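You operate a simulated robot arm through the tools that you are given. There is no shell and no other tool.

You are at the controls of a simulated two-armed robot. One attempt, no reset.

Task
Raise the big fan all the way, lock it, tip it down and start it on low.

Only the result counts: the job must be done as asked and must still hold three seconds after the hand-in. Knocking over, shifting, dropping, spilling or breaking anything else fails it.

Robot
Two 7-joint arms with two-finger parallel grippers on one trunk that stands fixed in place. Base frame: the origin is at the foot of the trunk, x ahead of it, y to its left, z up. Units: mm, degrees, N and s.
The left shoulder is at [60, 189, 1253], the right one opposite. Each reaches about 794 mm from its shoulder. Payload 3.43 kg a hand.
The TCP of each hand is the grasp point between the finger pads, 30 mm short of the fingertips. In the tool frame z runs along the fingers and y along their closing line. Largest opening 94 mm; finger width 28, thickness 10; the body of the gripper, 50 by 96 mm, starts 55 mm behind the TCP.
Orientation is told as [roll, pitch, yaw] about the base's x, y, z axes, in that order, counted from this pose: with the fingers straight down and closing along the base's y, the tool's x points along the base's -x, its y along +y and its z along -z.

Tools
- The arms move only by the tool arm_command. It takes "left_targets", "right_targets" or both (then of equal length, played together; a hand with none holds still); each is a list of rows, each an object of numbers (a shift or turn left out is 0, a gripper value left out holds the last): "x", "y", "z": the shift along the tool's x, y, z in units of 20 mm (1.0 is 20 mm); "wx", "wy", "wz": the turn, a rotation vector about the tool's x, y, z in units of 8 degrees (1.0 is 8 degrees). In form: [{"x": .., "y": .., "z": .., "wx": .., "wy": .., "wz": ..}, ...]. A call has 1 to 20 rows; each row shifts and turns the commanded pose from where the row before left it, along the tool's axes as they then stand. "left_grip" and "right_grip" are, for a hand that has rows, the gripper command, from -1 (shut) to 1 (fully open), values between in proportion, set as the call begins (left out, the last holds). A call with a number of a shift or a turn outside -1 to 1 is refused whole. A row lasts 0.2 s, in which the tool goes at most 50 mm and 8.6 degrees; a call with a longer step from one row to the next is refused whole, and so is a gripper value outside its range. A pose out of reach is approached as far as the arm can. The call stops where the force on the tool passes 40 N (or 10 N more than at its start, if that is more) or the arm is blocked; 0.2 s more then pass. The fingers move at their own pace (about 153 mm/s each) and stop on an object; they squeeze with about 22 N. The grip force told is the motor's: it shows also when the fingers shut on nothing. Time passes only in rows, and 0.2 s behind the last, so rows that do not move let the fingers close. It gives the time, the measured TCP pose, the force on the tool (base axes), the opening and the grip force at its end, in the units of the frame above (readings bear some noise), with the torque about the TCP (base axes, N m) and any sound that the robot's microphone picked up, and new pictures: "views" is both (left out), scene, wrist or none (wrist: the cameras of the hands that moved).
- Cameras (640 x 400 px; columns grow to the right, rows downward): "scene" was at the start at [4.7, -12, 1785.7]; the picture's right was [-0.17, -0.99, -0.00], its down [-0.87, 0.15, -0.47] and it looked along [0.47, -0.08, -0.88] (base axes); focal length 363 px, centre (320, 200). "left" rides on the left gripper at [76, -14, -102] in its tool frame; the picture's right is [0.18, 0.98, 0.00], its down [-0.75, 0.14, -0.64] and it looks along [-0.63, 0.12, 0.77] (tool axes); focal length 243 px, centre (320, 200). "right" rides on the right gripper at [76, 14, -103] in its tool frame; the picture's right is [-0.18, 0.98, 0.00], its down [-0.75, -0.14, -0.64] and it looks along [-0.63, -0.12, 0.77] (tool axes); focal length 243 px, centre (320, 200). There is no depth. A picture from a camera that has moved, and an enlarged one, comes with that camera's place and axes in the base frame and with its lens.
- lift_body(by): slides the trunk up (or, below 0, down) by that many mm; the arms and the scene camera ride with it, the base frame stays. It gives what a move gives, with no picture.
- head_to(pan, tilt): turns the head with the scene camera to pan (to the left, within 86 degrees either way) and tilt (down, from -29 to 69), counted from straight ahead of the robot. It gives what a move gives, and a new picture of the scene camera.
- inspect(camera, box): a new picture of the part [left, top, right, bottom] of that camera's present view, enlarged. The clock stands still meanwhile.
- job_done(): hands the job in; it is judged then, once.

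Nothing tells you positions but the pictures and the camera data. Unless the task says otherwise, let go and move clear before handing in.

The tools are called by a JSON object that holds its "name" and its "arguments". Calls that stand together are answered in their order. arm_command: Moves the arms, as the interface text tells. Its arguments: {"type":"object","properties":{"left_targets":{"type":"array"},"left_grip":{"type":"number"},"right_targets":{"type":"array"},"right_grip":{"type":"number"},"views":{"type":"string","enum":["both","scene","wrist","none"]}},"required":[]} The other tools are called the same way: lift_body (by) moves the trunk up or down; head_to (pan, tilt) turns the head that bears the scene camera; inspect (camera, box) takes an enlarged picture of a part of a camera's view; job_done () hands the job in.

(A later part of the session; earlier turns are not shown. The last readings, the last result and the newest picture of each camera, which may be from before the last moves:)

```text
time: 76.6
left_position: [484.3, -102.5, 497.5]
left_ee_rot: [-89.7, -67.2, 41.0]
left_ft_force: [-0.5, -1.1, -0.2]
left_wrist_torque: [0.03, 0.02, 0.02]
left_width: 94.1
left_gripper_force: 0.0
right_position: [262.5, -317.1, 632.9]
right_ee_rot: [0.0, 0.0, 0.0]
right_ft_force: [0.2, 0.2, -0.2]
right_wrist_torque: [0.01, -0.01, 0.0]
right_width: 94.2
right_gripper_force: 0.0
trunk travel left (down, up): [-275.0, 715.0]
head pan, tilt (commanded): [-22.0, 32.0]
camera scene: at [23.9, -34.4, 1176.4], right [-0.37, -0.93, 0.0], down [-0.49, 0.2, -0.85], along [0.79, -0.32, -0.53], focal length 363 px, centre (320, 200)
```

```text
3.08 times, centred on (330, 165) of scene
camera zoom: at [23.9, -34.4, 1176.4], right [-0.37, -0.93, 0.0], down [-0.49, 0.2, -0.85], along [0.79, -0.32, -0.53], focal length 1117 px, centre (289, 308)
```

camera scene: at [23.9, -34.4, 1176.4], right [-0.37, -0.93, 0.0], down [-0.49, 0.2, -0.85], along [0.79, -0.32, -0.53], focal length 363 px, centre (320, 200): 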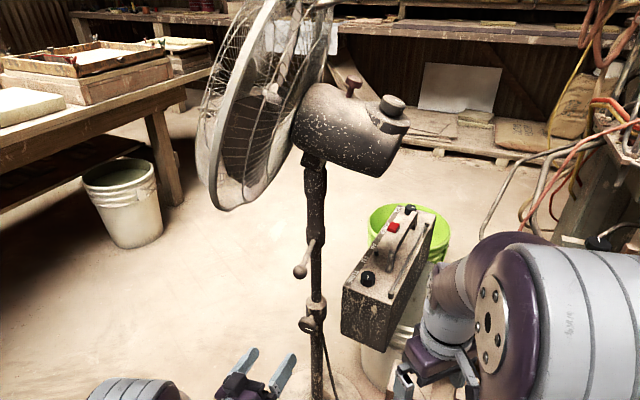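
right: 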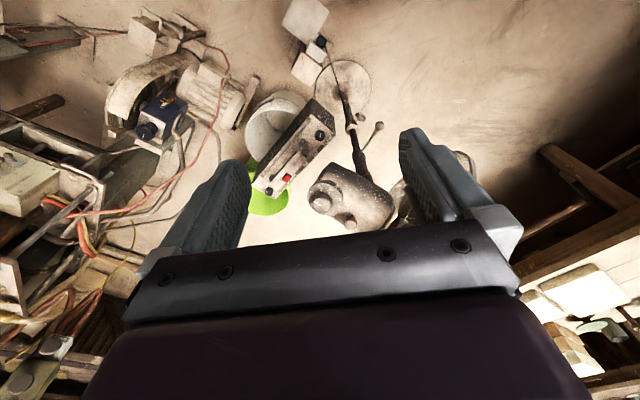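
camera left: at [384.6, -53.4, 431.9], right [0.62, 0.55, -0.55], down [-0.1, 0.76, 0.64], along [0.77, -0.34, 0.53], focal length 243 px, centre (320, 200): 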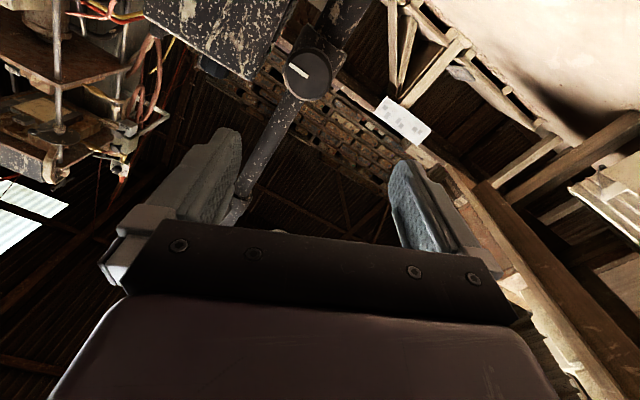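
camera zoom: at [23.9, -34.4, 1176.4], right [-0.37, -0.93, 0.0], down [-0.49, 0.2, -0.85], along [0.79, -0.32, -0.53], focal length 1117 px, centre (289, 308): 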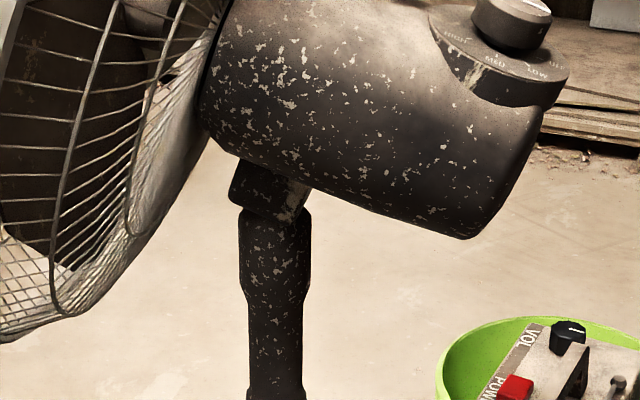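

The neck's thin tube below the boss (z≈690–715) is a good place to hold, with the boss resting on the fingers. I'll bring the right hand forward and begin pitching it level.

{"name": "arm_command", "arguments": {"right_targets": [{"x": -0.95, "z": -0.35}, {"x": -0.95, "z": -0.35}, {"x": -0.95, "z": -0.35}, {"x": -0.95, "z": -0.35}, {"x": -0.95, "z": -0.35}, {"x": -0.95, "z": -0.35}], "views": "none"}}

{"name": "arm_command", "arguments": {"right_targets": [{"wy": -0.8}, {"wy": -0.8}, {"wy": -0.8}, {"wy": -0.8}, {"wy": -0.8}], "views": "scene"}}

```text
time: 78.0
left_position: [484.7, -102.1, 498.0]
left_ee_rot: [-89.5, -67.0, 40.9]
left_ft_force: [0.6, -0.1, -0.6]
left_wrist_torque: [0.02, 0.02, -0.01]
left_width: 94.4
left_gripper_force: 0.2
right_position: [377.6, -319.4, 674.9]
right_ee_rot: [-0.1, 0.0, 0.0]
right_ft_force: [-0.3, -0.2, 0.2]
right_wrist_torque: [0.0, 0.0, -0.03]
right_width: 93.7
right_gripper_force: 0.0
trunk travel left (down, up): [-275.0, 715.0]
head pan, tilt (commanded): [-22.0, 32.0]
```

```text
time: 79.2
left_position: [485.4, -101.6, 497.3]
left_ee_rot: [-89.6, -67.1, 41.0]
left_ft_force: [0.1, -0.3, -0.2]
left_wrist_torque: [0.03, 0.01, 0.03]
left_width: 94.1
left_gripper_force: 0.1
right_position: [376.7, -318.6, 675.2]
right_ee_rot: [0.0, -32.1, 0.0]
right_ft_force: [0.2, -0.2, -0.7]
right_wrist_torque: [0.04, -0.02, -0.01]
right_width: 94.0
right_gripper_force: 0.0
trunk travel left (down, up): [-275.0, 715.0]
head pan, tilt (commanded): [-22.0, 32.0]
camera scene: at [23.9, -34.4, 1176.5], right [-0.37, -0.93, 0.0], down [-0.49, 0.2, -0.85], along [0.79, -0.32, -0.53], focal length 363 px, centre (320, 200)
```

scene: 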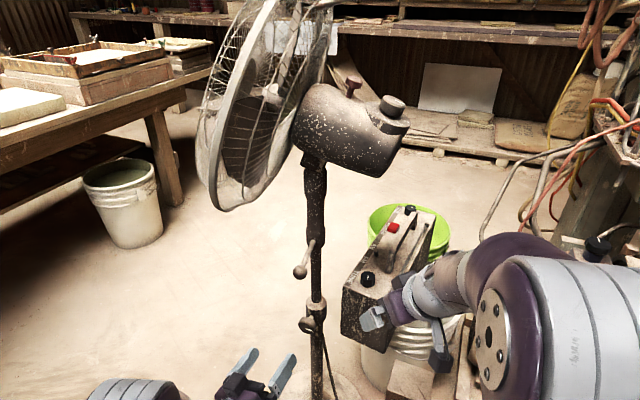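

No limit so far; the hand is at z 675, above the radio. I'll continue pitching in small calls.

{"name": "arm_command", "arguments": {"right_targets": [{"wy": -0.7}, {"wy": -0.7}, {"wy": -0.7}], "views": "none"}}

{"name": "arm_command", "arguments": {"right_targets": [{"wy": -0.7}, {"wy": -0.7}], "views": "scene"}}

```text
time: 80.0
left_position: [485.0, -100.5, 498.7]
left_ee_rot: [-89.7, -67.2, 41.0]
left_ft_force: [-0.3, -0.5, -0.9]
left_wrist_torque: [0.02, -0.01, -0.04]
left_width: 94.2
left_gripper_force: 0.1
right_position: [376.7, -317.7, 674.7]
right_ee_rot: [0.0, -48.8, 0.0]
right_ft_force: [-0.8, 0.3, 0.6]
right_wrist_torque: [-0.01, 0.02, 0.02]
right_width: 93.7
right_gripper_force: 0.1
trunk travel left (down, up): [-275.0, 715.0]
head pan, tilt (commanded): [-22.0, 32.0]
```

```text
time: 80.6
left_position: [485.2, -101.5, 497.3]
left_ee_rot: [-89.6, -67.1, 41.0]
left_ft_force: [0.7, -0.2, 0.6]
left_wrist_torque: [0.01, -0.01, -0.04]
left_width: 94.0
left_gripper_force: 0.1
right_position: [376.1, -318.4, 674.2]
right_ee_rot: [0.0, -60.1, -0.1]
right_ft_force: [-0.5, -0.5, 0.1]
right_wrist_torque: [0.03, 0.02, 0.01]
right_width: 93.9
right_gripper_force: 0.2
trunk travel left (down, up): [-275.0, 715.0]
head pan, tilt (commanded): [-22.0, 32.0]
camera scene: at [23.9, -34.5, 1176.5], right [-0.37, -0.93, 0.0], down [-0.49, 0.2, -0.85], along [0.79, -0.32, -0.53], focal length 363 px, centre (320, 200)
```

scene: 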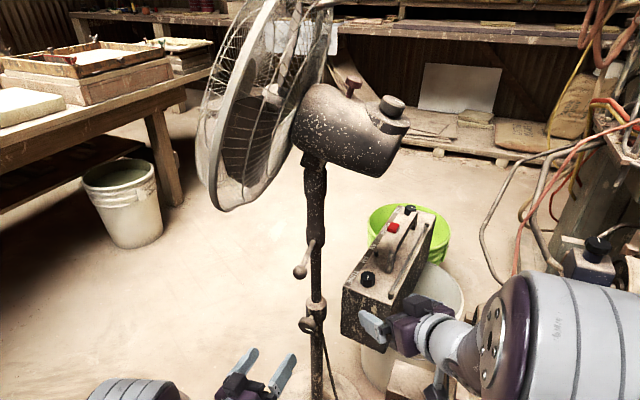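

Still free of limits. Continuing to level, then yaw slightly toward the pole.

{"name": "arm_command", "arguments": {"right_targets": [{"wy": -0.7}, {"wy": -0.7}], "views": "none"}}

{"name": "arm_command", "arguments": {"right_targets": [{"wy": -0.7}, {"wy": -0.7}], "views": "both"}}

```text
time: 81.2
left_position: [485.3, -100.8, 497.6]
left_ee_rot: [-89.7, -67.0, 41.0]
left_ft_force: [-0.2, 0.4, -1.3]
left_wrist_torque: [0.0, 0.03, 0.01]
left_width: 93.9
left_gripper_force: 0.1
right_position: [376.8, -318.2, 674.9]
right_ee_rot: [-0.1, -68.5, 0.1]
right_ft_force: [0.3, 0.3, 0.6]
right_wrist_torque: [0.01, 0.0, 0.0]
right_width: 94.2
right_gripper_force: 0.0
trunk travel left (down, up): [-275.0, 715.0]
head pan, tilt (commanded): [-22.0, 32.0]
```

```text
time: 81.8
left_position: [485.4, -102.4, 497.2]
left_ee_rot: [-89.5, -67.1, 41.1]
left_ft_force: [0.2, -0.6, 0.3]
left_wrist_torque: [0.0, -0.03, -0.02]
left_width: 93.9
left_gripper_force: 0.0
right_position: [377.4, -318.4, 673.5]
right_ee_rot: [0.0, -68.4, 0.0]
right_ft_force: [0.1, -0.4, 0.5]
right_wrist_torque: [-0.05, -0.02, -0.04]
right_width: 94.3
right_gripper_force: 0.1
right hand out of reach, approached as far as the arm can: row 1, 2
trunk travel left (down, up): [-275.0, 715.0]
head pan, tilt (commanded): [-22.0, 32.0]
camera scene: at [23.9, -34.4, 1176.5], right [-0.37, -0.93, 0.0], down [-0.49, 0.2, -0.85], along [0.79, -0.32, -0.53], focal length 363 px, centre (320, 200)
camera right: at [253.1, -303.7, 640.4], right [0.07, 0.98, 0.17], down [-0.32, -0.14, 0.94], along [0.95, -0.12, 0.3], focal length 243 px, centre (320, 200)
```

scene: 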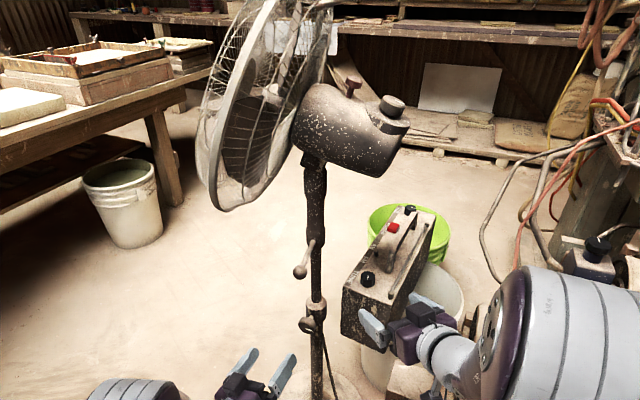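
right: 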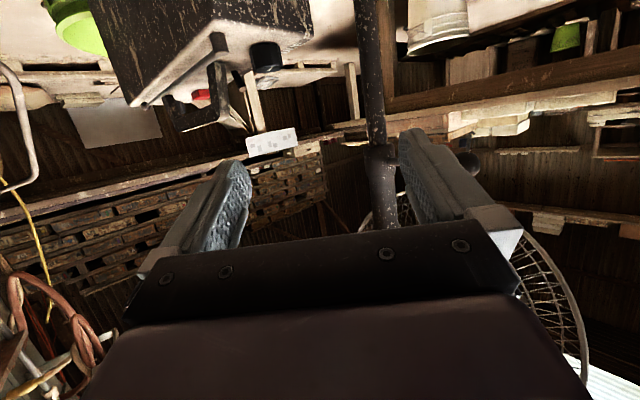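

The right hand reaches 22° below level here, which is fine for gripping the tube. I'll yaw it about +20° so it comes in clear of the ball lever.

{"name": "arm_command", "arguments": {"right_targets": [{"wx": -0.775, "wz": -0.307}, {"wx": -0.775, "wz": -0.307}, {"wx": -0.775, "wz": -0.307}], "views": "both"}}

```text
time: 82.6
left_position: [485.2, -102.5, 496.7]
left_ee_rot: [-89.6, -67.1, 41.1]
left_ft_force: [-0.5, 0.2, 0.6]
left_wrist_torque: [0.0, -0.03, -0.01]
left_width: 94.0
left_gripper_force: 0.0
right_position: [379.4, -294.7, 676.4]
right_ee_rot: [-0.3, -67.1, 9.9]
right_ft_force: [-0.5, 0.3, -0.1]
right_wrist_torque: [0.02, -0.01, -0.02]
right_width: 93.9
right_gripper_force: 0.0
right hand out of reach, approached as far as the arm can: row 1, 2, 3
trunk travel left (down, up): [-275.0, 715.0]
head pan, tilt (commanded): [-22.0, 32.0]
camera scene: at [23.9, -34.5, 1176.5], right [-0.37, -0.93, 0.0], down [-0.49, 0.2, -0.85], along [0.79, -0.32, -0.53], focal length 363 px, centre (320, 200)
camera right: at [254.6, -301.4, 645.5], right [-0.09, 0.98, 0.17], down [-0.27, -0.19, 0.94], along [0.96, 0.04, 0.28], focal length 243 px, centre (320, 200)
```

scene: 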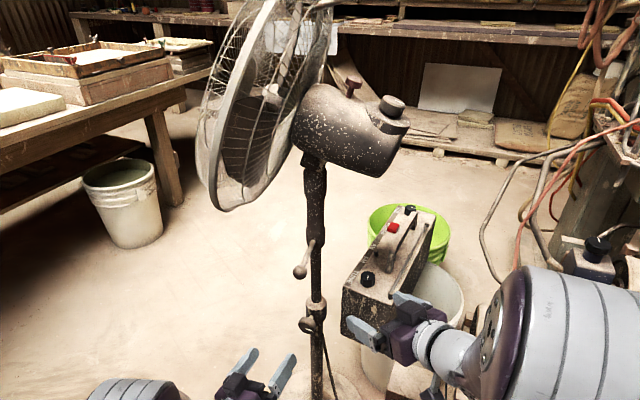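
right: 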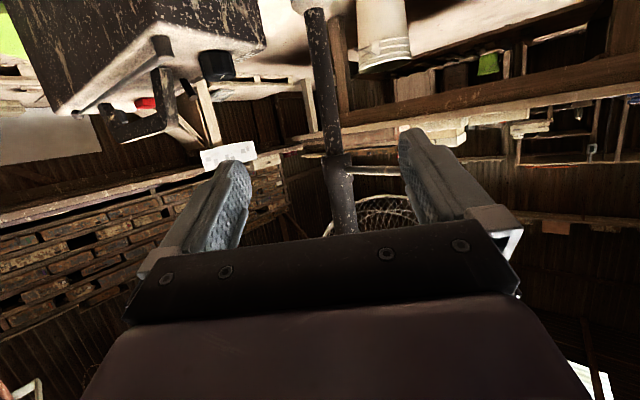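

Yaw is now about +10. Moving forward and up should relieve the wrist, then I'll add the rest of the yaw.

{"name": "arm_command", "arguments": {"right_targets": [{"x": -0.745, "y": -0.08, "z": 0.51}, {"x": -0.745, "y": -0.08, "z": 0.51}, {"x": -0.745, "y": -0.08, "z": 0.51}, {"x": -0.745, "y": -0.08, "z": 0.51}], "views": "none"}}

{"name": "arm_command", "arguments": {"right_targets": [{"wx": -0.55, "wz": -0.23}, {"wx": -0.55, "wz": -0.23}], "views": "both"}}

```text
time: 83.6
left_position: [484.3, -101.8, 497.9]
left_ee_rot: [-89.6, -67.1, 41.0]
left_ft_force: [-0.1, -0.5, -0.5]
left_wrist_torque: [-0.01, -0.02, 0.0]
left_width: 93.8
left_gripper_force: 0.1
right_position: [439.5, -291.1, 714.9]
right_ee_rot: [-0.3, -67.0, 9.8]
right_ft_force: [0.2, 0.0, -0.9]
right_wrist_torque: [0.0, 0.04, -0.01]
right_width: 93.9
right_gripper_force: 0.0
trunk travel left (down, up): [-275.0, 715.0]
head pan, tilt (commanded): [-22.0, 32.0]
```

```text
time: 84.2
left_position: [484.2, -100.3, 498.0]
left_ee_rot: [-89.6, -67.1, 41.1]
left_ft_force: [-0.5, -0.2, 0.0]
left_wrist_torque: [0.04, 0.01, 0.01]
left_width: 94.0
left_gripper_force: 0.1
right_position: [439.0, -291.6, 713.5]
right_ee_rot: [-0.3, -67.0, 19.5]
right_ft_force: [-0.6, -0.5, 0.7]
right_wrist_torque: [0.03, -0.02, 0.02]
right_width: 94.0
right_gripper_force: 0.0
trunk travel left (down, up): [-275.0, 715.0]
head pan, tilt (commanded): [-22.0, 32.0]
camera scene: at [24.0, -34.5, 1176.5], right [-0.37, -0.93, 0.0], down [-0.49, 0.2, -0.85], along [0.79, -0.32, -0.53], focal length 363 px, centre (320, 200)
camera right: at [318.1, -318.2, 683.4], right [-0.25, 0.95, 0.17], down [-0.23, -0.23, 0.94], along [0.94, 0.2, 0.28], focal length 243 px, centre (320, 200)
```

scene: 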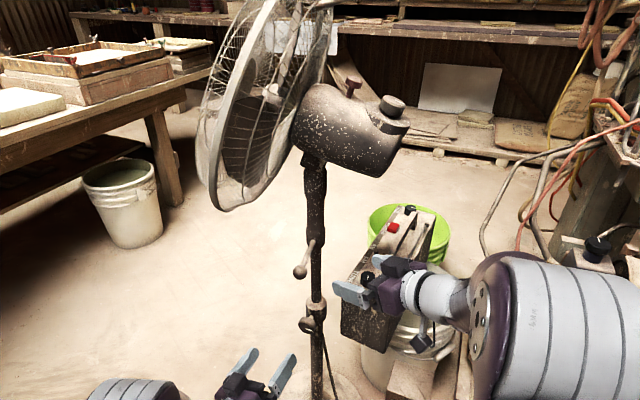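
right: 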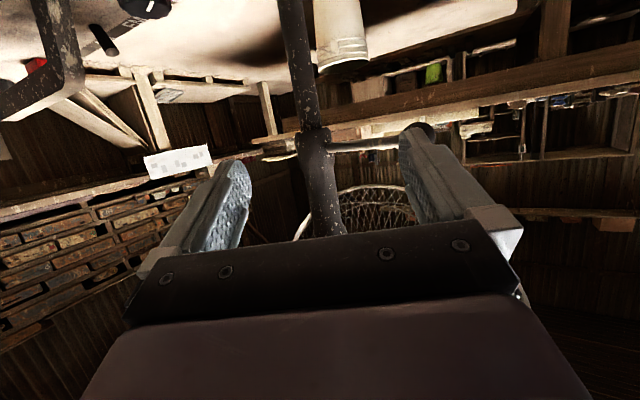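

The pole, boss and ball lever are in the right wrist view (upside down). I'll zoom in there to fix the grip height.

{"name": "inspect", "arguments": {"camera": "right", "box": [250, 60, 450, 240]}}

{"name": "inspect", "arguments": {"camera": "scene", "box": [260, 180, 420, 320]}}

```text
2.22 times, centred on (350, 150) of right
camera zoom: at [318.1, -318.2, 683.4], right [-0.25, 0.95, 0.17], down [-0.23, -0.23, 0.94], along [0.94, 0.2, 0.28], focal length 539 px, centre (253, 311)
```

zoom: 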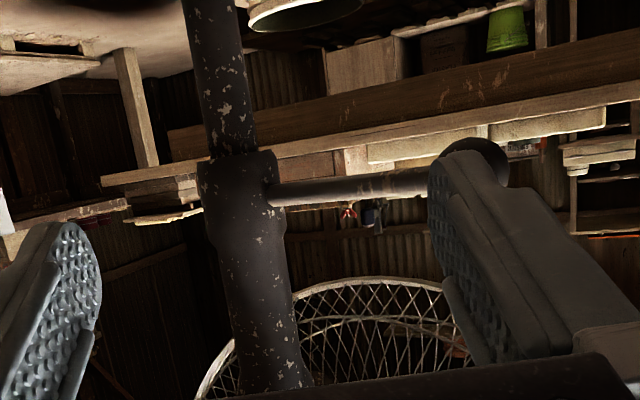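

```text
2.86 times, centred on (340, 250) of scene
camera zoom: at [24.0, -34.5, 1176.5], right [-0.37, -0.93, 0.0], down [-0.49, 0.2, -0.85], along [0.79, -0.32, -0.53], focal length 1037 px, centre (263, 57)
```

zoom: 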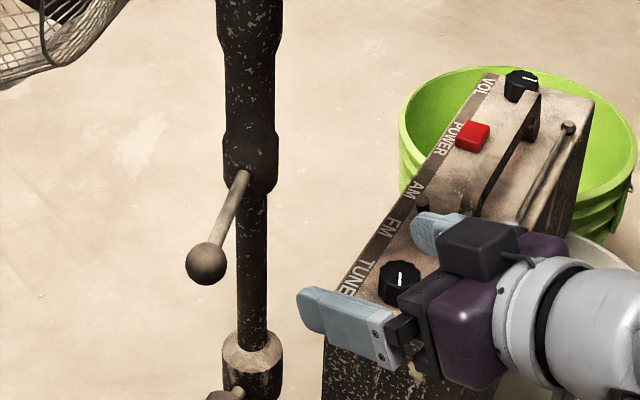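

Triangulating with the closer views: the rod is level at z≈706 and runs from (581,-244) to its ball at (498,-188), so the pole axis is near (595,-256) and the boss bottom at z≈683. I'll grip the tube at about z 655; first I'll advance most of the way and check.

{"name": "arm_command", "arguments": {"right_targets": [{"x": -0.21, "y": -0.46}, {"x": -0.21, "y": -0.46}, {"z": 0.8}, {"z": 0.8}, {"z": 0.8}, {"z": 0.8}, {"z": 0.8}], "views": "both"}}

```text
time: 85.8
left_position: [485.0, -102.3, 497.0]
left_ee_rot: [-89.6, -67.1, 41.1]
left_ft_force: [-0.3, -1.3, -0.4]
left_wrist_torque: [-0.01, 0.01, -0.02]
left_width: 93.9
left_gripper_force: 0.0
right_position: [519.0, -283.7, 691.2]
right_ee_rot: [-0.1, -67.0, 19.2]
right_ft_force: [1.2, 0.0, -1.0]
right_wrist_torque: [0.0, -0.02, 0.01]
right_width: 93.9
right_gripper_force: 0.1
trunk travel left (down, up): [-275.0, 715.0]
head pan, tilt (commanded): [-22.0, 32.0]
camera scene: at [24.0, -34.4, 1176.5], right [-0.37, -0.93, 0.0], down [-0.49, 0.2, -0.85], along [0.79, -0.32, -0.53], focal length 363 px, centre (320, 200)
camera right: at [397.1, -311.2, 659.6], right [-0.25, 0.95, 0.17], down [-0.23, -0.23, 0.94], along [0.94, 0.2, 0.28], focal length 243 px, centre (320, 200)
```

scene: 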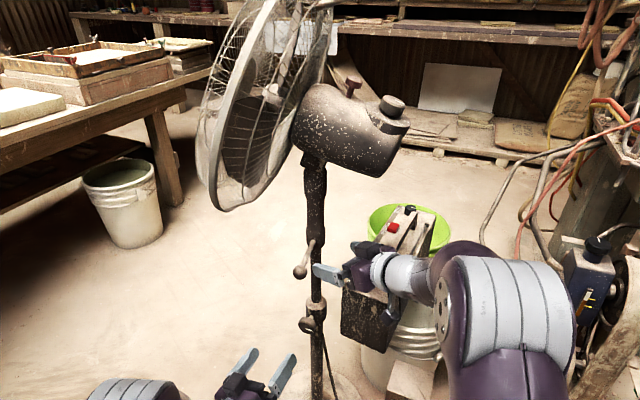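
right: 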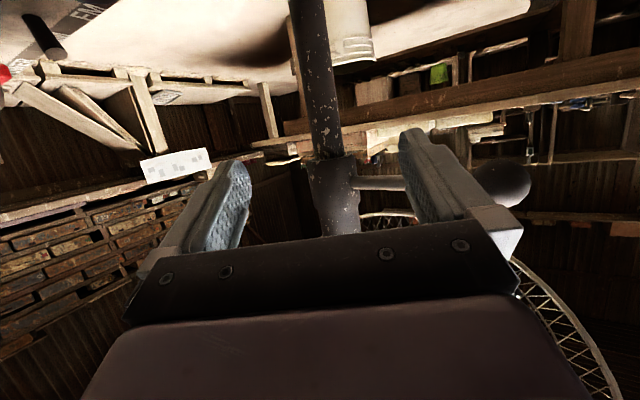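

The pole is centred between the fingers and the boss bottom checks out at z≈684. I'll advance the last 88 mm.

{"name": "arm_command", "arguments": {"right_targets": [{"z": 0.74}, {"z": 0.74}, {"z": 0.74}, {"z": 0.74}, {"z": 0.74}, {"z": 0.72}], "views": "both"}}

```text
time: 87.2
left_position: [484.9, -102.0, 497.1]
left_ee_rot: [-89.6, -67.2, 41.0]
left_ft_force: [-0.4, 0.4, -0.3]
left_wrist_torque: [-0.01, 0.04, 0.0]
left_width: 94.0
left_gripper_force: 0.0
right_position: [597.2, -257.3, 657.1]
right_ee_rot: [-0.2, -66.9, 19.3]
right_ft_force: [0.4, -0.4, -0.6]
right_wrist_torque: [0.02, 0.04, 0.01]
right_width: 94.1
right_gripper_force: 0.0
trunk travel left (down, up): [-275.0, 715.0]
head pan, tilt (commanded): [-22.0, 32.0]
camera scene: at [24.0, -34.4, 1176.5], right [-0.37, -0.93, 0.0], down [-0.49, 0.2, -0.85], along [0.79, -0.32, -0.53], focal length 363 px, centre (320, 200)
camera right: at [474.4, -284.4, 626.3], right [-0.25, 0.95, 0.17], down [-0.24, -0.23, 0.94], along [0.94, 0.2, 0.28], focal length 243 px, centre (320, 200)
```

scene: 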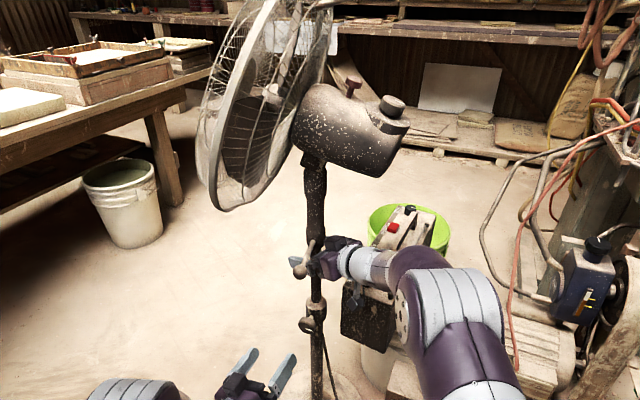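
right: 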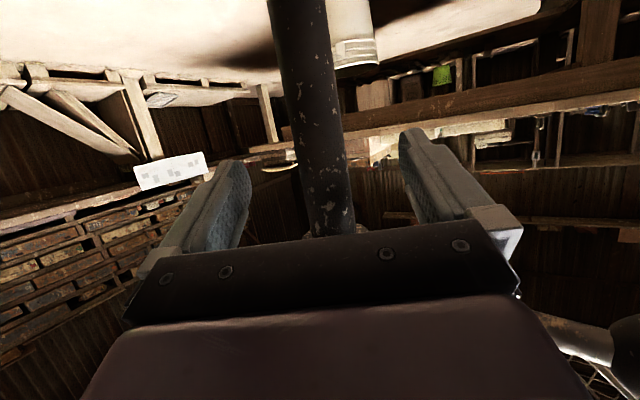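

The tube is between the fingers, about 4 mm off centre. I'll correct that and close the right gripper.

{"name": "arm_command", "arguments": {"right_targets": [{"y": 0.2}, {}], "views": "none"}}

{"name": "arm_command", "arguments": {"right_targets": [{}, {}, {}, {}], "right_grip": -1, "views": "both"}}

```text
time: 87.8
left_position: [484.7, -101.2, 496.2]
left_ee_rot: [-89.6, -67.1, 40.9]
left_ft_force: [-0.2, 0.1, -0.1]
left_wrist_torque: [-0.01, -0.01, 0.0]
left_width: 93.9
left_gripper_force: 0.0
right_position: [594.6, -253.9, 656.9]
right_ee_rot: [-0.2, -67.1, 19.2]
right_ft_force: [-0.2, 0.2, -0.1]
right_wrist_torque: [0.0, -0.01, -0.01]
right_width: 94.0
right_gripper_force: 0.0
trunk travel left (down, up): [-275.0, 715.0]
head pan, tilt (commanded): [-22.0, 32.0]
```

```text
time: 88.8
left_position: [485.0, -102.6, 496.6]
left_ee_rot: [-89.7, -67.1, 41.0]
left_ft_force: [0.4, -0.2, 0.0]
left_wrist_torque: [0.0, 0.01, -0.01]
left_width: 94.0
left_gripper_force: 0.0
right_position: [595.1, -254.2, 656.9]
right_ee_rot: [-0.2, -67.2, 19.1]
right_ft_force: [4.1, -6.9, 1.4]
right_wrist_torque: [-0.06, 0.36, -0.08]
right_width: 28.8
right_gripper_force: 44.9
trunk travel left (down, up): [-275.0, 715.0]
head pan, tilt (commanded): [-22.0, 32.0]
camera scene: at [24.3, -35.1, 1176.5], right [-0.37, -0.93, 0.0], down [-0.49, 0.2, -0.85], along [0.79, -0.32, -0.53], focal length 363 px, centre (320, 200)
camera right: at [473.1, -281.1, 626.0], right [-0.25, 0.95, 0.17], down [-0.24, -0.23, 0.94], along [0.94, 0.2, 0.28], focal length 243 px, centre (320, 200)
```

scene: 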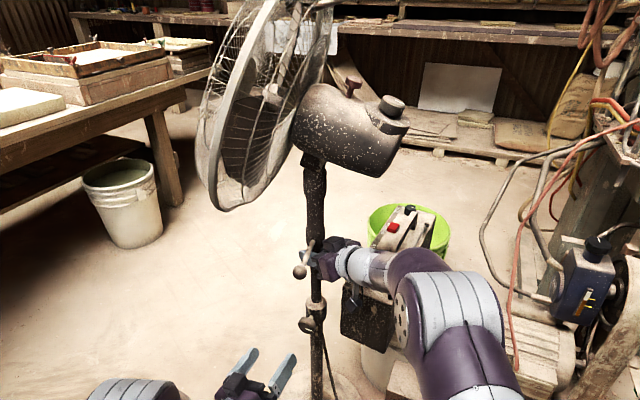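
right: 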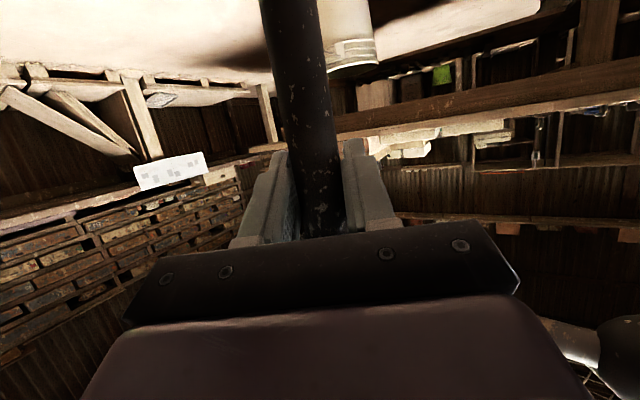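

The right hand has the tube (width 28.8 mm). I'll test with a tiny lift to see whether the height is locked.

{"name": "arm_command", "arguments": {"right_targets": [{"x": -0.138, "z": -0.059}, {"x": -0.138, "z": -0.059}], "views": "none"}}

```text
time: 89.4
left_position: [485.4, -103.4, 495.1]
left_ee_rot: [-89.1, -67.1, 40.7]
left_ft_force: [0.3, -0.1, -0.7]
left_wrist_torque: [0.0, 0.0, 0.01]
left_width: 94.1
left_gripper_force: 0.1
right_position: [594.7, -253.9, 657.1]
right_ee_rot: [0.5, -66.6, 18.5]
right_ft_force: [2.5, -11.1, -19.7]
right_wrist_torque: [-0.16, -0.72, 0.07]
right_width: 28.9
right_gripper_force: 45.1
trunk travel left (down, up): [-275.0, 715.0]
head pan, tilt (commanded): [-22.0, 32.0]
```

It doesn't rise with about 20 N of lift, so it is clamped (or nearly). Now the left hand: I'll line up on the knob's axis and pre-roll it clockwise so I have room to turn counter-clockwise.

{"name": "arm_command", "arguments": {"left_targets": [{"x": 0.65, "y": -0.37}, {"x": 0.65, "y": -0.37}, {"wz": 0.9}, {"wz": 0.9}, {"wz": 0.9}, {"wz": 0.9}, {"wz": 0.9}, {"wz": 0.9}, {"wz": 0.9}, {"wz": 0.9}], "views": "both"}}

```text
time: 91.6
left_position: [467.2, -118.1, 478.9]
left_ee_rot: [89.4, -55.1, -138.2]
left_ft_force: [0.0, -0.8, -0.3]
left_wrist_torque: [0.01, -0.01, 0.02]
left_width: 94.1
left_gripper_force: 0.1
right_position: [595.3, -254.1, 659.3]
right_ee_rot: [0.4, -66.8, 18.7]
right_ft_force: [-14.5, -12.4, -27.5]
right_wrist_torque: [-0.37, 0.69, 0.01]
right_width: 29.1
right_gripper_force: 44.1
trunk travel left (down, up): [-275.0, 715.0]
head pan, tilt (commanded): [-22.0, 32.0]
camera scene: at [25.6, -36.9, 1176.4], right [-0.37, -0.93, 0.0], down [-0.49, 0.2, -0.85], along [0.79, -0.32, -0.53], focal length 363 px, centre (320, 200)
camera left: at [423.1, -19.0, 407.7], right [0.69, 0.6, 0.41], down [-0.66, 0.27, 0.7], along [0.31, -0.75, 0.58], focal length 243 px, centre (320, 200)
```

scene: 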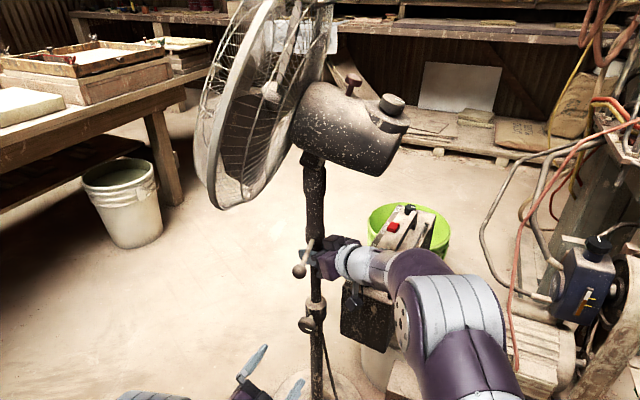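
left: 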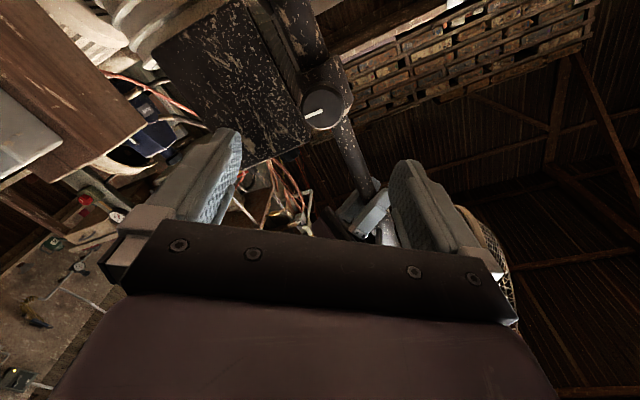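

The right hand's load has grown a bit, so I'll take the upward preload back out before turning the knob.

{"name": "arm_command", "arguments": {"right_targets": [{"x": 0.138, "z": 0.059}, {"x": 0.138, "z": 0.059}], "views": "none"}}

```text
time: 92.2
left_position: [467.0, -118.3, 481.2]
left_ee_rot: [89.7, -55.1, -138.4]
left_ft_force: [-0.1, 1.0, -0.7]
left_wrist_torque: [0.03, -0.02, -0.06]
left_width: 94.0
left_gripper_force: 0.1
right_position: [594.8, -254.2, 660.1]
right_ee_rot: [-0.3, -67.6, 19.1]
right_ft_force: [-15.4, -18.3, -2.6]
right_wrist_torque: [-0.04, 1.1, 0.03]
right_width: 29.1
right_gripper_force: 45.2
trunk travel left (down, up): [-275.0, 715.0]
head pan, tilt (commanded): [-22.0, 32.0]
```

The height force is gone but there's sideways stress in the grip. Since the fan is still clamped, I'll open, re-centre a little, and grip again cleanly.

{"name": "arm_command", "arguments": {"right_targets": [{}, {}], "right_grip": 0, "views": "wrist"}}

{"name": "head_to", "arguments": {"pan": -22, "tilt": 45}}

```text
time: 92.8
left_position: [467.3, -115.8, 480.9]
left_ee_rot: [89.8, -55.3, -138.5]
left_ft_force: [-0.4, 0.0, -0.7]
left_wrist_torque: [0.03, -0.02, 0.0]
left_width: 94.1
left_gripper_force: 0.2
right_position: [595.0, -251.8, 657.1]
right_ee_rot: [-0.3, -67.1, 19.3]
right_ft_force: [0.0, 0.3, 0.2]
right_wrist_torque: [0.02, 0.01, 0.02]
right_width: 47.2
right_gripper_force: 0.1
trunk travel left (down, up): [-275.0, 715.0]
head pan, tilt (commanded): [-22.0, 32.0]
camera right: at [473.2, -279.4, 625.9], right [-0.25, 0.95, 0.17], down [-0.24, -0.23, 0.94], along [0.94, 0.2, 0.28], focal length 243 px, centre (320, 200)
```

right: 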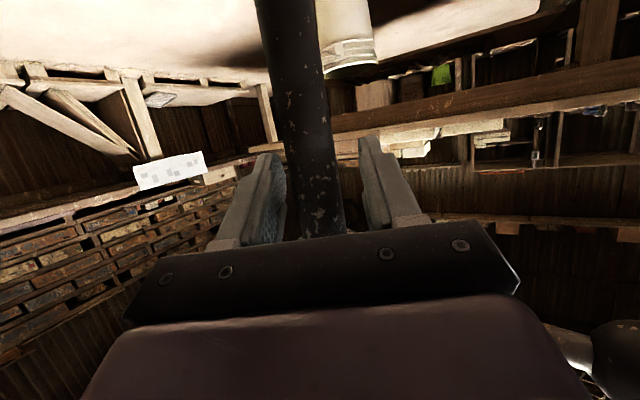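

```text
time: 93.5
left_position: [466.9, -116.1, 479.6]
left_ee_rot: [89.9, -55.3, -138.4]
left_ft_force: [-0.5, -0.2, -0.2]
left_wrist_torque: [0.01, 0.01, 0.03]
left_width: 94.2
left_gripper_force: 0.2
right_position: [595.0, -252.7, 656.0]
right_ee_rot: [-0.2, -67.1, 19.1]
right_ft_force: [0.1, -0.1, -0.6]
right_wrist_torque: [-0.01, 0.01, 0.02]
right_width: 46.7
right_gripper_force: 0.1
trunk travel left (down, up): [-275.0, 715.0]
head pan, tilt (commanded): [-22.0, 45.0]
camera scene: at [16.3, -31.4, 1157.1], right [-0.37, -0.93, 0.0], down [-0.66, 0.26, -0.71], along [0.66, -0.26, -0.71], focal length 363 px, centre (320, 200)
```

scene: 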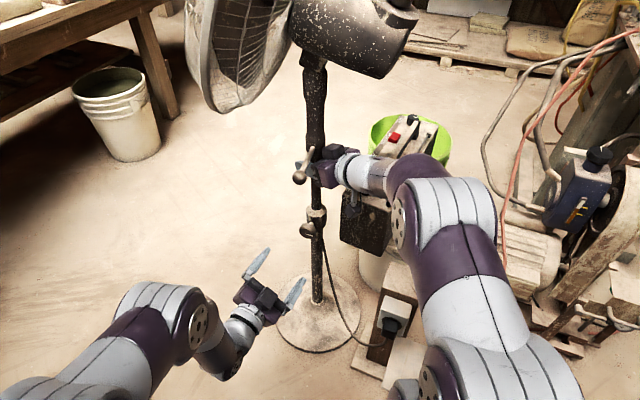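

Stress is released and everything is still in place. I'll shift 2.5 mm and re-grip.

{"name": "arm_command", "arguments": {"right_targets": [{"y": -0.13}, {}], "views": "none"}}

{"name": "arm_command", "arguments": {"right_targets": [{}, {}, {}], "right_grip": -1, "views": "none"}}

{"name": "inspect", "arguments": {"camera": "left", "box": [270, 50, 390, 150]}}

{"name": "inspect", "arguments": {"camera": "scene", "box": [270, 180, 370, 280]}}

```text
time: 94.1
left_position: [467.0, -116.4, 479.6]
left_ee_rot: [89.7, -55.3, -138.3]
left_ft_force: [-0.3, -0.5, -0.8]
left_wrist_torque: [-0.04, 0.0, 0.03]
left_width: 94.2
left_gripper_force: 0.1
right_position: [595.3, -255.9, 656.2]
right_ee_rot: [-0.2, -67.1, 19.4]
right_ft_force: [0.1, -0.2, -0.3]
right_wrist_torque: [0.01, -0.01, 0.0]
right_width: 47.2
right_gripper_force: 0.1
trunk travel left (down, up): [-275.0, 715.0]
head pan, tilt (commanded): [-22.0, 45.0]
```

```text
time: 94.9
left_position: [467.6, -115.7, 480.5]
left_ee_rot: [89.8, -55.4, -138.5]
left_ft_force: [-0.6, 0.0, -0.5]
left_wrist_torque: [0.03, 0.01, 0.05]
left_width: 94.2
left_gripper_force: 0.0
right_position: [595.6, -253.6, 656.7]
right_ee_rot: [-0.1, -67.2, 19.4]
right_ft_force: [-5.7, 9.1, -3.0]
right_wrist_torque: [0.3, -0.34, 0.11]
right_width: 29.1
right_gripper_force: 45.8
trunk travel left (down, up): [-275.0, 715.0]
head pan, tilt (commanded): [-22.0, 45.0]
```

```text
4.00 times, centred on (330, 100) of left
camera zoom: at [422.5, -18.0, 408.5], right [0.69, 0.6, 0.41], down [-0.66, 0.27, 0.7], along [0.31, -0.75, 0.58], focal length 970 px, centre (280, 600)
```

zoom: 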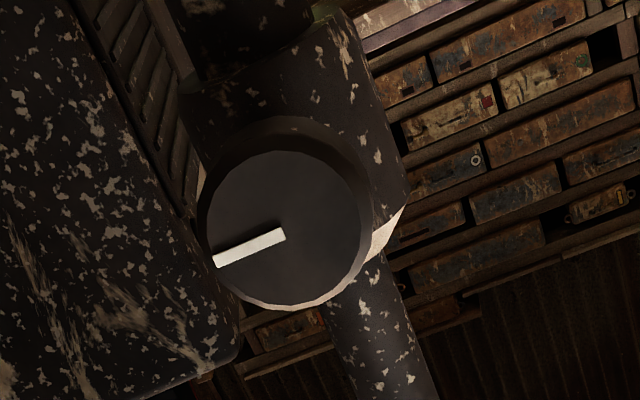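

```text
4.00 times, centred on (320, 230) of scene
camera zoom: at [15.9, -30.5, 1157.0], right [-0.37, -0.93, 0.0], down [-0.66, 0.26, -0.71], along [0.66, -0.27, -0.71], focal length 1452 px, centre (320, 80)
```

zoom: 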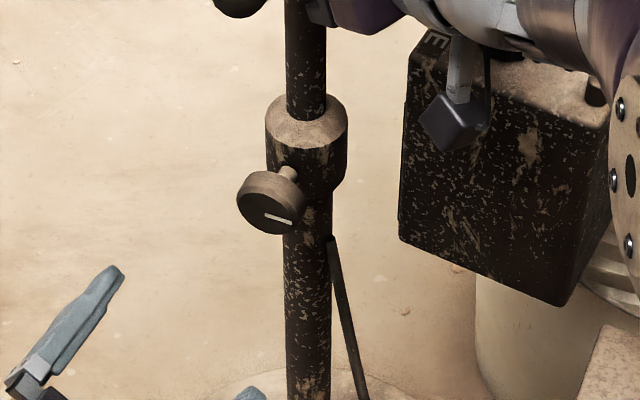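

The left hand is lined up with the knob's face at (550,-212,480), 127 mm ahead. I'll advance so the fingers straddle it.

{"name": "arm_command", "arguments": {"left_targets": [{"z": 0.83}, {"z": 0.83}, {"z": 0.83}, {"z": 0.83}, {"z": 0.83}, {"z": 0.83}], "views": "both"}}

```text
time: 96.3
left_position: [532.9, -192.4, 480.4]
left_ee_rot: [89.9, -55.4, -138.5]
left_ft_force: [-0.6, 0.0, 0.3]
left_wrist_torque: [0.0, 0.02, 0.02]
left_width: 94.2
left_gripper_force: 0.1
right_position: [593.6, -253.7, 655.4]
right_ee_rot: [-0.4, -67.0, 19.4]
right_ft_force: [-8.3, 15.7, -3.8]
right_wrist_torque: [0.18, 0.23, 0.04]
right_width: 29.2
right_gripper_force: 45.1
trunk travel left (down, up): [-275.0, 715.0]
head pan, tilt (commanded): [-22.0, 45.0]
camera scene: at [15.9, -30.1, 1157.1], right [-0.37, -0.93, 0.0], down [-0.66, 0.26, -0.71], along [0.66, -0.27, -0.71], focal length 363 px, centre (320, 200)
camera left: at [488.9, -93.6, 408.4], right [0.69, 0.6, 0.41], down [-0.66, 0.27, 0.7], along [0.31, -0.75, 0.59], focal length 243 px, centre (320, 200)
```

scene: 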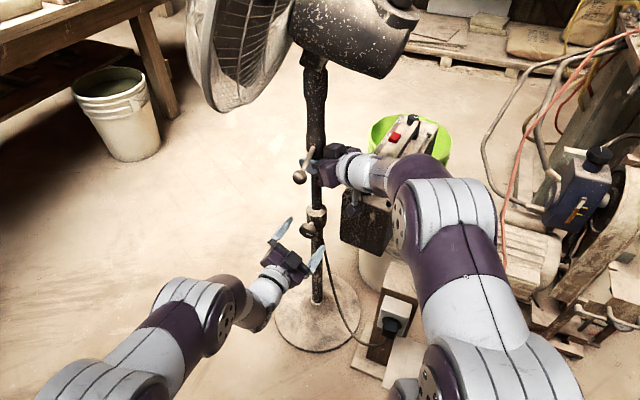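
left: 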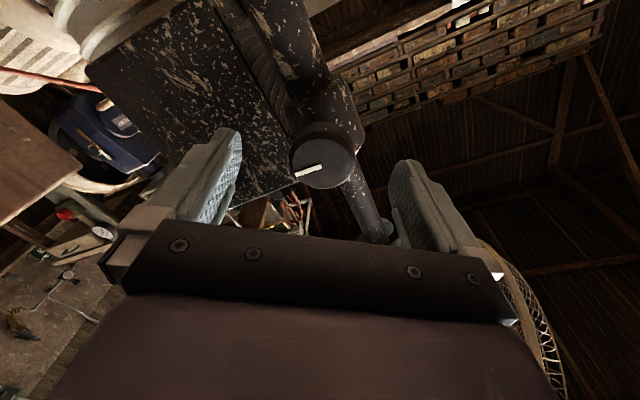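

The knob is centred, its face about 24 mm ahead of the TCP. I'll advance 16 mm more and close the left gripper on it.

{"name": "arm_command", "arguments": {"left_targets": [{"z": 0.4}, {"z": 0.4}, {}], "views": "wrist"}}

{"name": "arm_command", "arguments": {"left_targets": [{}, {}, {}], "left_grip": -1, "views": "wrist"}}

```text
time: 97.1
left_position: [543.3, -203.1, 481.0]
left_ee_rot: [89.7, -55.5, -138.5]
left_ft_force: [-0.5, -0.4, -0.5]
left_wrist_torque: [-0.02, 0.0, 0.0]
left_width: 94.0
left_gripper_force: 0.1
right_position: [595.2, -254.1, 656.8]
right_ee_rot: [-0.4, -66.9, 19.4]
right_ft_force: [-10.2, 16.2, -5.3]
right_wrist_torque: [0.07, 0.34, 0.01]
right_width: 29.2
right_gripper_force: 44.8
trunk travel left (down, up): [-275.0, 715.0]
head pan, tilt (commanded): [-22.0, 45.0]
camera left: at [499.1, -105.5, 408.5], right [0.69, 0.6, 0.41], down [-0.66, 0.27, 0.7], along [0.31, -0.75, 0.59], focal length 243 px, centre (320, 200)
```

left: 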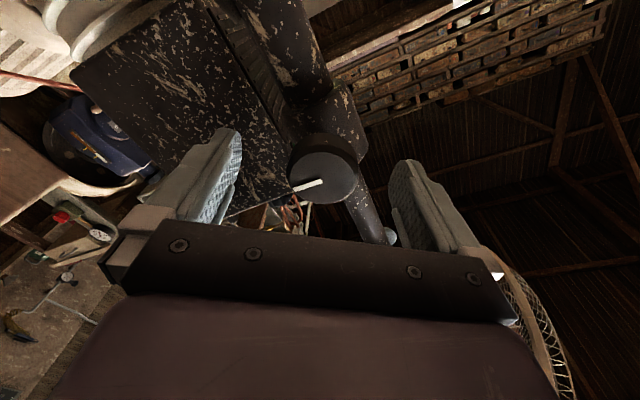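

```text
time: 97.9
left_position: [543.1, -202.9, 481.5]
left_ee_rot: [90.1, -55.4, -138.6]
left_ft_force: [14.5, 5.3, 1.0]
left_wrist_torque: [-0.35, -0.3, 0.7]
left_width: 42.1
left_gripper_force: 44.8
right_position: [595.4, -253.8, 656.7]
right_ee_rot: [-0.4, -66.9, 19.4]
right_ft_force: [-18.2, 13.3, -3.9]
right_wrist_torque: [0.25, 0.04, -0.02]
right_width: 28.9
right_gripper_force: 45.0
trunk travel left (down, up): [-275.0, 715.0]
head pan, tilt (commanded): [-22.0, 45.0]
camera left: at [500.1, -104.9, 409.3], right [0.68, 0.61, 0.41], down [-0.66, 0.27, 0.7], along [0.31, -0.75, 0.59], focal length 243 px, centre (320, 200)
```

left: 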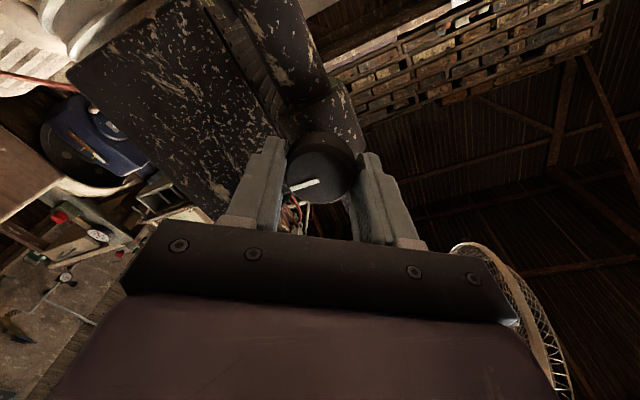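

I have the knob (42 mm wide). Now I'll turn it counter-clockwise a little and watch the torque.

{"name": "arm_command", "arguments": {"left_targets": [{"wz": -0.6}, {"wz": -0.6}, {"wz": -0.6}, {"wz": -0.6}], "views": "wrist"}}

```text
time: 98.9
left_position: [543.7, -202.2, 480.7]
left_ee_rot: [90.5, -74.7, -138.9]
left_ft_force: [25.0, 14.1, 4.8]
left_wrist_torque: [-0.87, -0.87, 0.5]
left_width: 42.2
left_gripper_force: 44.9
right_position: [595.2, -253.7, 656.0]
right_ee_rot: [-0.4, -67.0, 19.4]
right_ft_force: [-21.6, 9.0, -5.0]
right_wrist_torque: [0.47, -0.48, 0.12]
right_width: 29.4
right_gripper_force: 45.4
trunk travel left (down, up): [-275.0, 715.0]
head pan, tilt (commanded): [-22.0, 45.0]
camera left: at [480.8, -121.7, 402.9], right [0.75, 0.66, 0.08], down [-0.47, 0.44, 0.76], along [0.47, -0.61, 0.64], focal length 243 px, centre (320, 200)
```

left: 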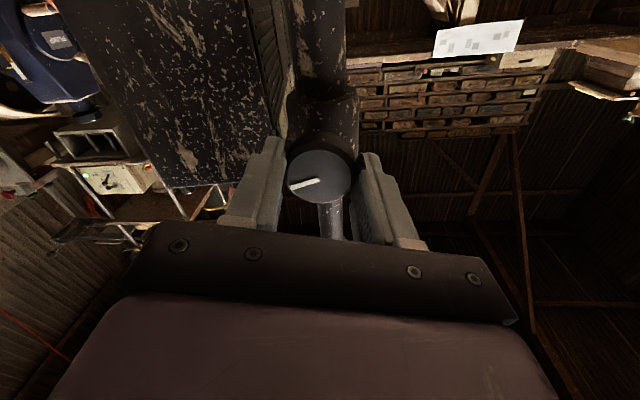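

The knob turns with the hand and needs little torque. I'll relieve a sideways load of ~28 N by shifting 4 mm and keep turning.

{"name": "arm_command", "arguments": {"left_targets": [{"y": 0.2}, {"wz": -0.6}, {"wz": -0.6}, {"wz": -0.6}, {"wz": -0.6}, {"wz": -0.6}], "views": "wrist"}}

```text
time: 100.3
left_position: [544.1, -201.7, 481.5]
left_ee_rot: [-89.8, -81.4, 40.8]
left_ft_force: [-27.4, -18.6, 12.5]
left_wrist_torque: [-0.74, -0.77, -0.18]
left_width: 42.4
left_gripper_force: 44.5
right_position: [594.3, -254.0, 657.2]
right_ee_rot: [-0.3, -67.1, 19.5]
right_ft_force: [14.5, 23.5, -9.1]
right_wrist_torque: [-0.19, 0.95, -0.11]
right_width: 29.0
right_gripper_force: 45.4
trunk travel left (down, up): [-275.0, 715.0]
head pan, tilt (commanded): [-22.0, 45.0]
camera left: at [457.6, -141.9, 406.8], right [0.71, 0.62, -0.33], down [-0.23, 0.65, 0.72], along [0.66, -0.44, 0.61], focal length 243 px, centre (320, 200)
```

left: 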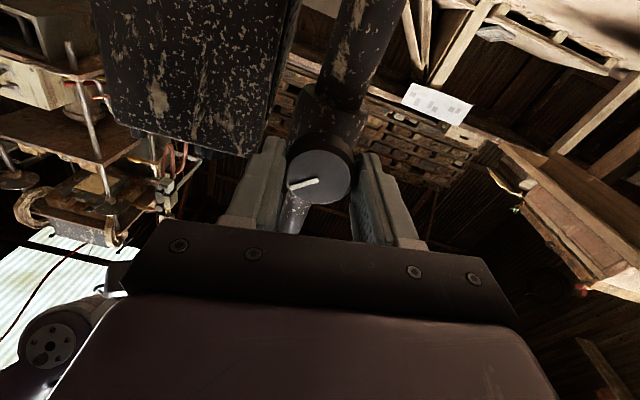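

Overshot slightly; the ideal offset is about 2 mm back. The right hand is starting to feel some weight. I'll continue turning.

{"name": "arm_command", "arguments": {"left_targets": [{"y": -0.1}, {"wz": -0.6}, {"wz": -0.6}, {"wz": -0.6}, {"wz": -0.6}, {"wz": -0.6}], "views": "wrist"}}

```text
time: 101.7
left_position: [542.7, -201.9, 481.1]
left_ee_rot: [-89.7, -57.4, 41.0]
left_ft_force: [-13.4, -30.4, -2.2]
left_wrist_torque: [-0.21, -0.22, 0.17]
left_width: 42.1
left_gripper_force: 44.9
right_position: [594.0, -254.3, 658.6]
right_ee_rot: [-0.4, -67.0, 19.6]
right_ft_force: [0.1, 31.3, -0.2]
right_wrist_torque: [0.02, 0.38, -0.16]
right_width: 29.0
right_gripper_force: 44.9
trunk travel left (down, up): [-275.0, 715.0]
head pan, tilt (commanded): [-22.0, 45.0]
camera left: at [436.1, -160.3, 423.9], right [0.55, 0.48, -0.68], down [-0.03, 0.83, 0.56], along [0.84, -0.29, 0.47], focal length 243 px, centre (320, 200)
```

left: 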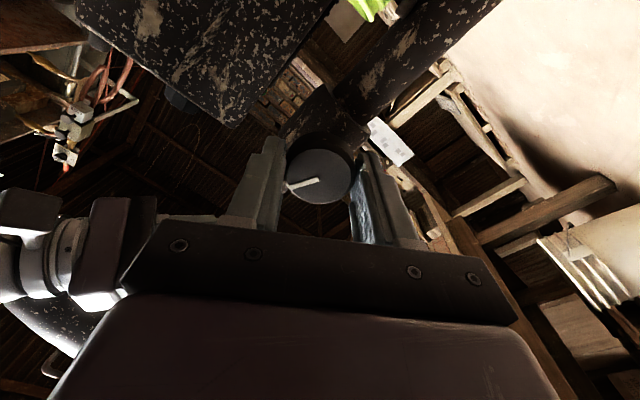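

About 67° turned so far. I'll ease the sideways stress slightly and test whether the head lifts yet.

{"name": "arm_command", "arguments": {"left_targets": [{"x": 0.035, "y": -0.055, "z": 0.076}, {}], "right_targets": [{"x": -0.138, "z": -0.059}, {"x": -0.138, "z": -0.059}], "views": "none"}}

```text
time: 102.3
left_position: [543.6, -203.3, 482.3]
left_ee_rot: [-90.2, -57.3, 41.4]
left_ft_force: [-20.0, 23.1, 11.6]
left_wrist_torque: [0.06, 0.1, 0.24]
left_width: 42.2
left_gripper_force: 44.9
right_position: [593.6, -253.7, 659.5]
right_ee_rot: [0.0, -66.6, 19.2]
right_ft_force: [17.6, 6.9, -9.5]
right_wrist_torque: [0.27, -0.67, 0.12]
right_width: 29.1
right_gripper_force: 44.7
trunk travel left (down, up): [-275.0, 715.0]
head pan, tilt (commanded): [-22.0, 45.0]
stopped in row 2 (left hand): the force on the tool passed its limit at 47 N (the readings are from after the stop); the commanded pose is now the measured one
```

The left hand is very stiff against the knob, so I'll let go of it there and then test the lift with only the right hand.

{"name": "arm_command", "arguments": {"left_targets": [{}, {}], "left_grip": 0.2, "views": "none"}}

{"name": "arm_command", "arguments": {"right_targets": [{"x": -0.138, "z": -0.059}, {"x": -0.138, "z": -0.059}], "views": "scene"}}

```text
time: 103.0
left_position: [543.2, -204.1, 480.7]
left_ee_rot: [-90.0, -57.3, 41.3]
left_ft_force: [-0.1, 0.3, 0.8]
left_wrist_torque: [-0.01, 0.01, 0.03]
left_width: 56.4
left_gripper_force: 0.0
right_position: [593.9, -254.1, 658.5]
right_ee_rot: [-0.2, -66.5, 19.2]
right_ft_force: [2.4, 20.4, -2.5]
right_wrist_torque: [0.28, -0.52, 0.12]
right_width: 29.2
right_gripper_force: 45.1
trunk travel left (down, up): [-275.0, 715.0]
head pan, tilt (commanded): [-22.0, 45.0]
```

```text
time: 103.5
left_position: [544.5, -204.1, 479.5]
left_ee_rot: [-89.8, -57.2, 41.1]
left_ft_force: [0.3, -0.2, -0.7]
left_wrist_torque: [-0.01, 0.01, 0.03]
left_width: 56.5
left_gripper_force: 0.1
right_position: [593.4, -254.1, 658.9]
right_ee_rot: [0.4, -66.0, 18.7]
right_ft_force: [6.8, 22.7, -23.3]
right_wrist_torque: [-0.36, -0.19, 0.07]
right_width: 28.8
right_gripper_force: 45.3
trunk travel left (down, up): [-275.0, 715.0]
head pan, tilt (commanded): [-22.0, 45.0]
camera scene: at [19.4, -30.0, 1156.6], right [-0.37, -0.93, 0.0], down [-0.66, 0.26, -0.71], along [0.65, -0.27, -0.71], focal length 363 px, centre (320, 200)
```

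scene: 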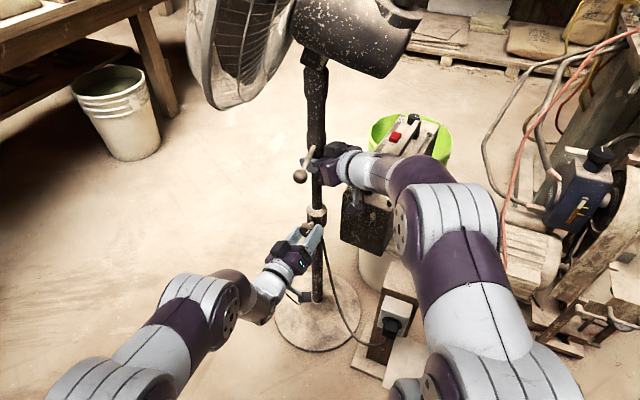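

Still about 23 N without rising, so more loosening is likely needed. I'll undo the lift, roll the open left hand back clockwise around the knob, and re-grip for another turn.

{"name": "arm_command", "arguments": {"left_targets": [{"wz": 0.95}, {"wz": 0.95}, {"wz": 0.95}, {"wz": 0.95}, {"wz": 0.95}, {"wz": 0.95}, {"wz": 0.95}, {"wz": 0.95}, {"wz": 0.95}, {"wz": 0.95}, {"wz": 0.95}], "right_targets": [{"x": 0.138, "z": 0.059}, {"x": 0.138, "z": 0.059}, {}, {}, {}, {}, {}, {}, {}, {}, {}], "views": "wrist"}}

```text
time: 106.0
left_position: [543.0, -204.0, 482.3]
left_ee_rot: [90.0, -38.9, -138.8]
left_ft_force: [0.4, -0.3, -0.1]
left_wrist_torque: [0.02, -0.03, 0.02]
left_width: 56.5
left_gripper_force: 0.0
right_position: [593.2, -254.4, 659.5]
right_ee_rot: [-0.4, -66.7, 19.2]
right_ft_force: [3.3, 24.4, 2.8]
right_wrist_torque: [0.24, -0.16, -0.06]
right_width: 29.1
right_gripper_force: 44.5
trunk travel left (down, up): [-275.0, 715.0]
head pan, tilt (commanded): [-22.0, 45.0]
camera right: at [472.3, -281.5, 629.5], right [-0.25, 0.95, 0.17], down [-0.23, -0.23, 0.95], along [0.94, 0.2, 0.27], focal length 243 px, centre (320, 200)
camera left: at [513.1, -92.9, 421.5], right [0.57, 0.5, 0.65], down [-0.8, 0.15, 0.58], along [0.19, -0.85, 0.49], focal length 243 px, centre (320, 200)
```

right: 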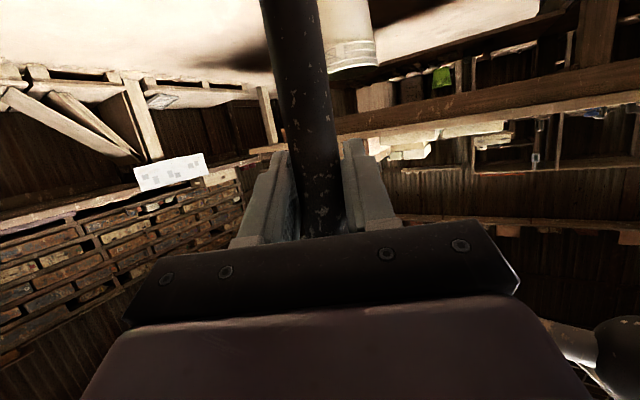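
left: 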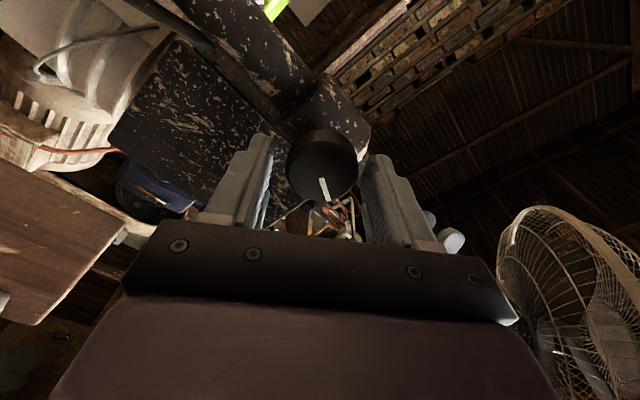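

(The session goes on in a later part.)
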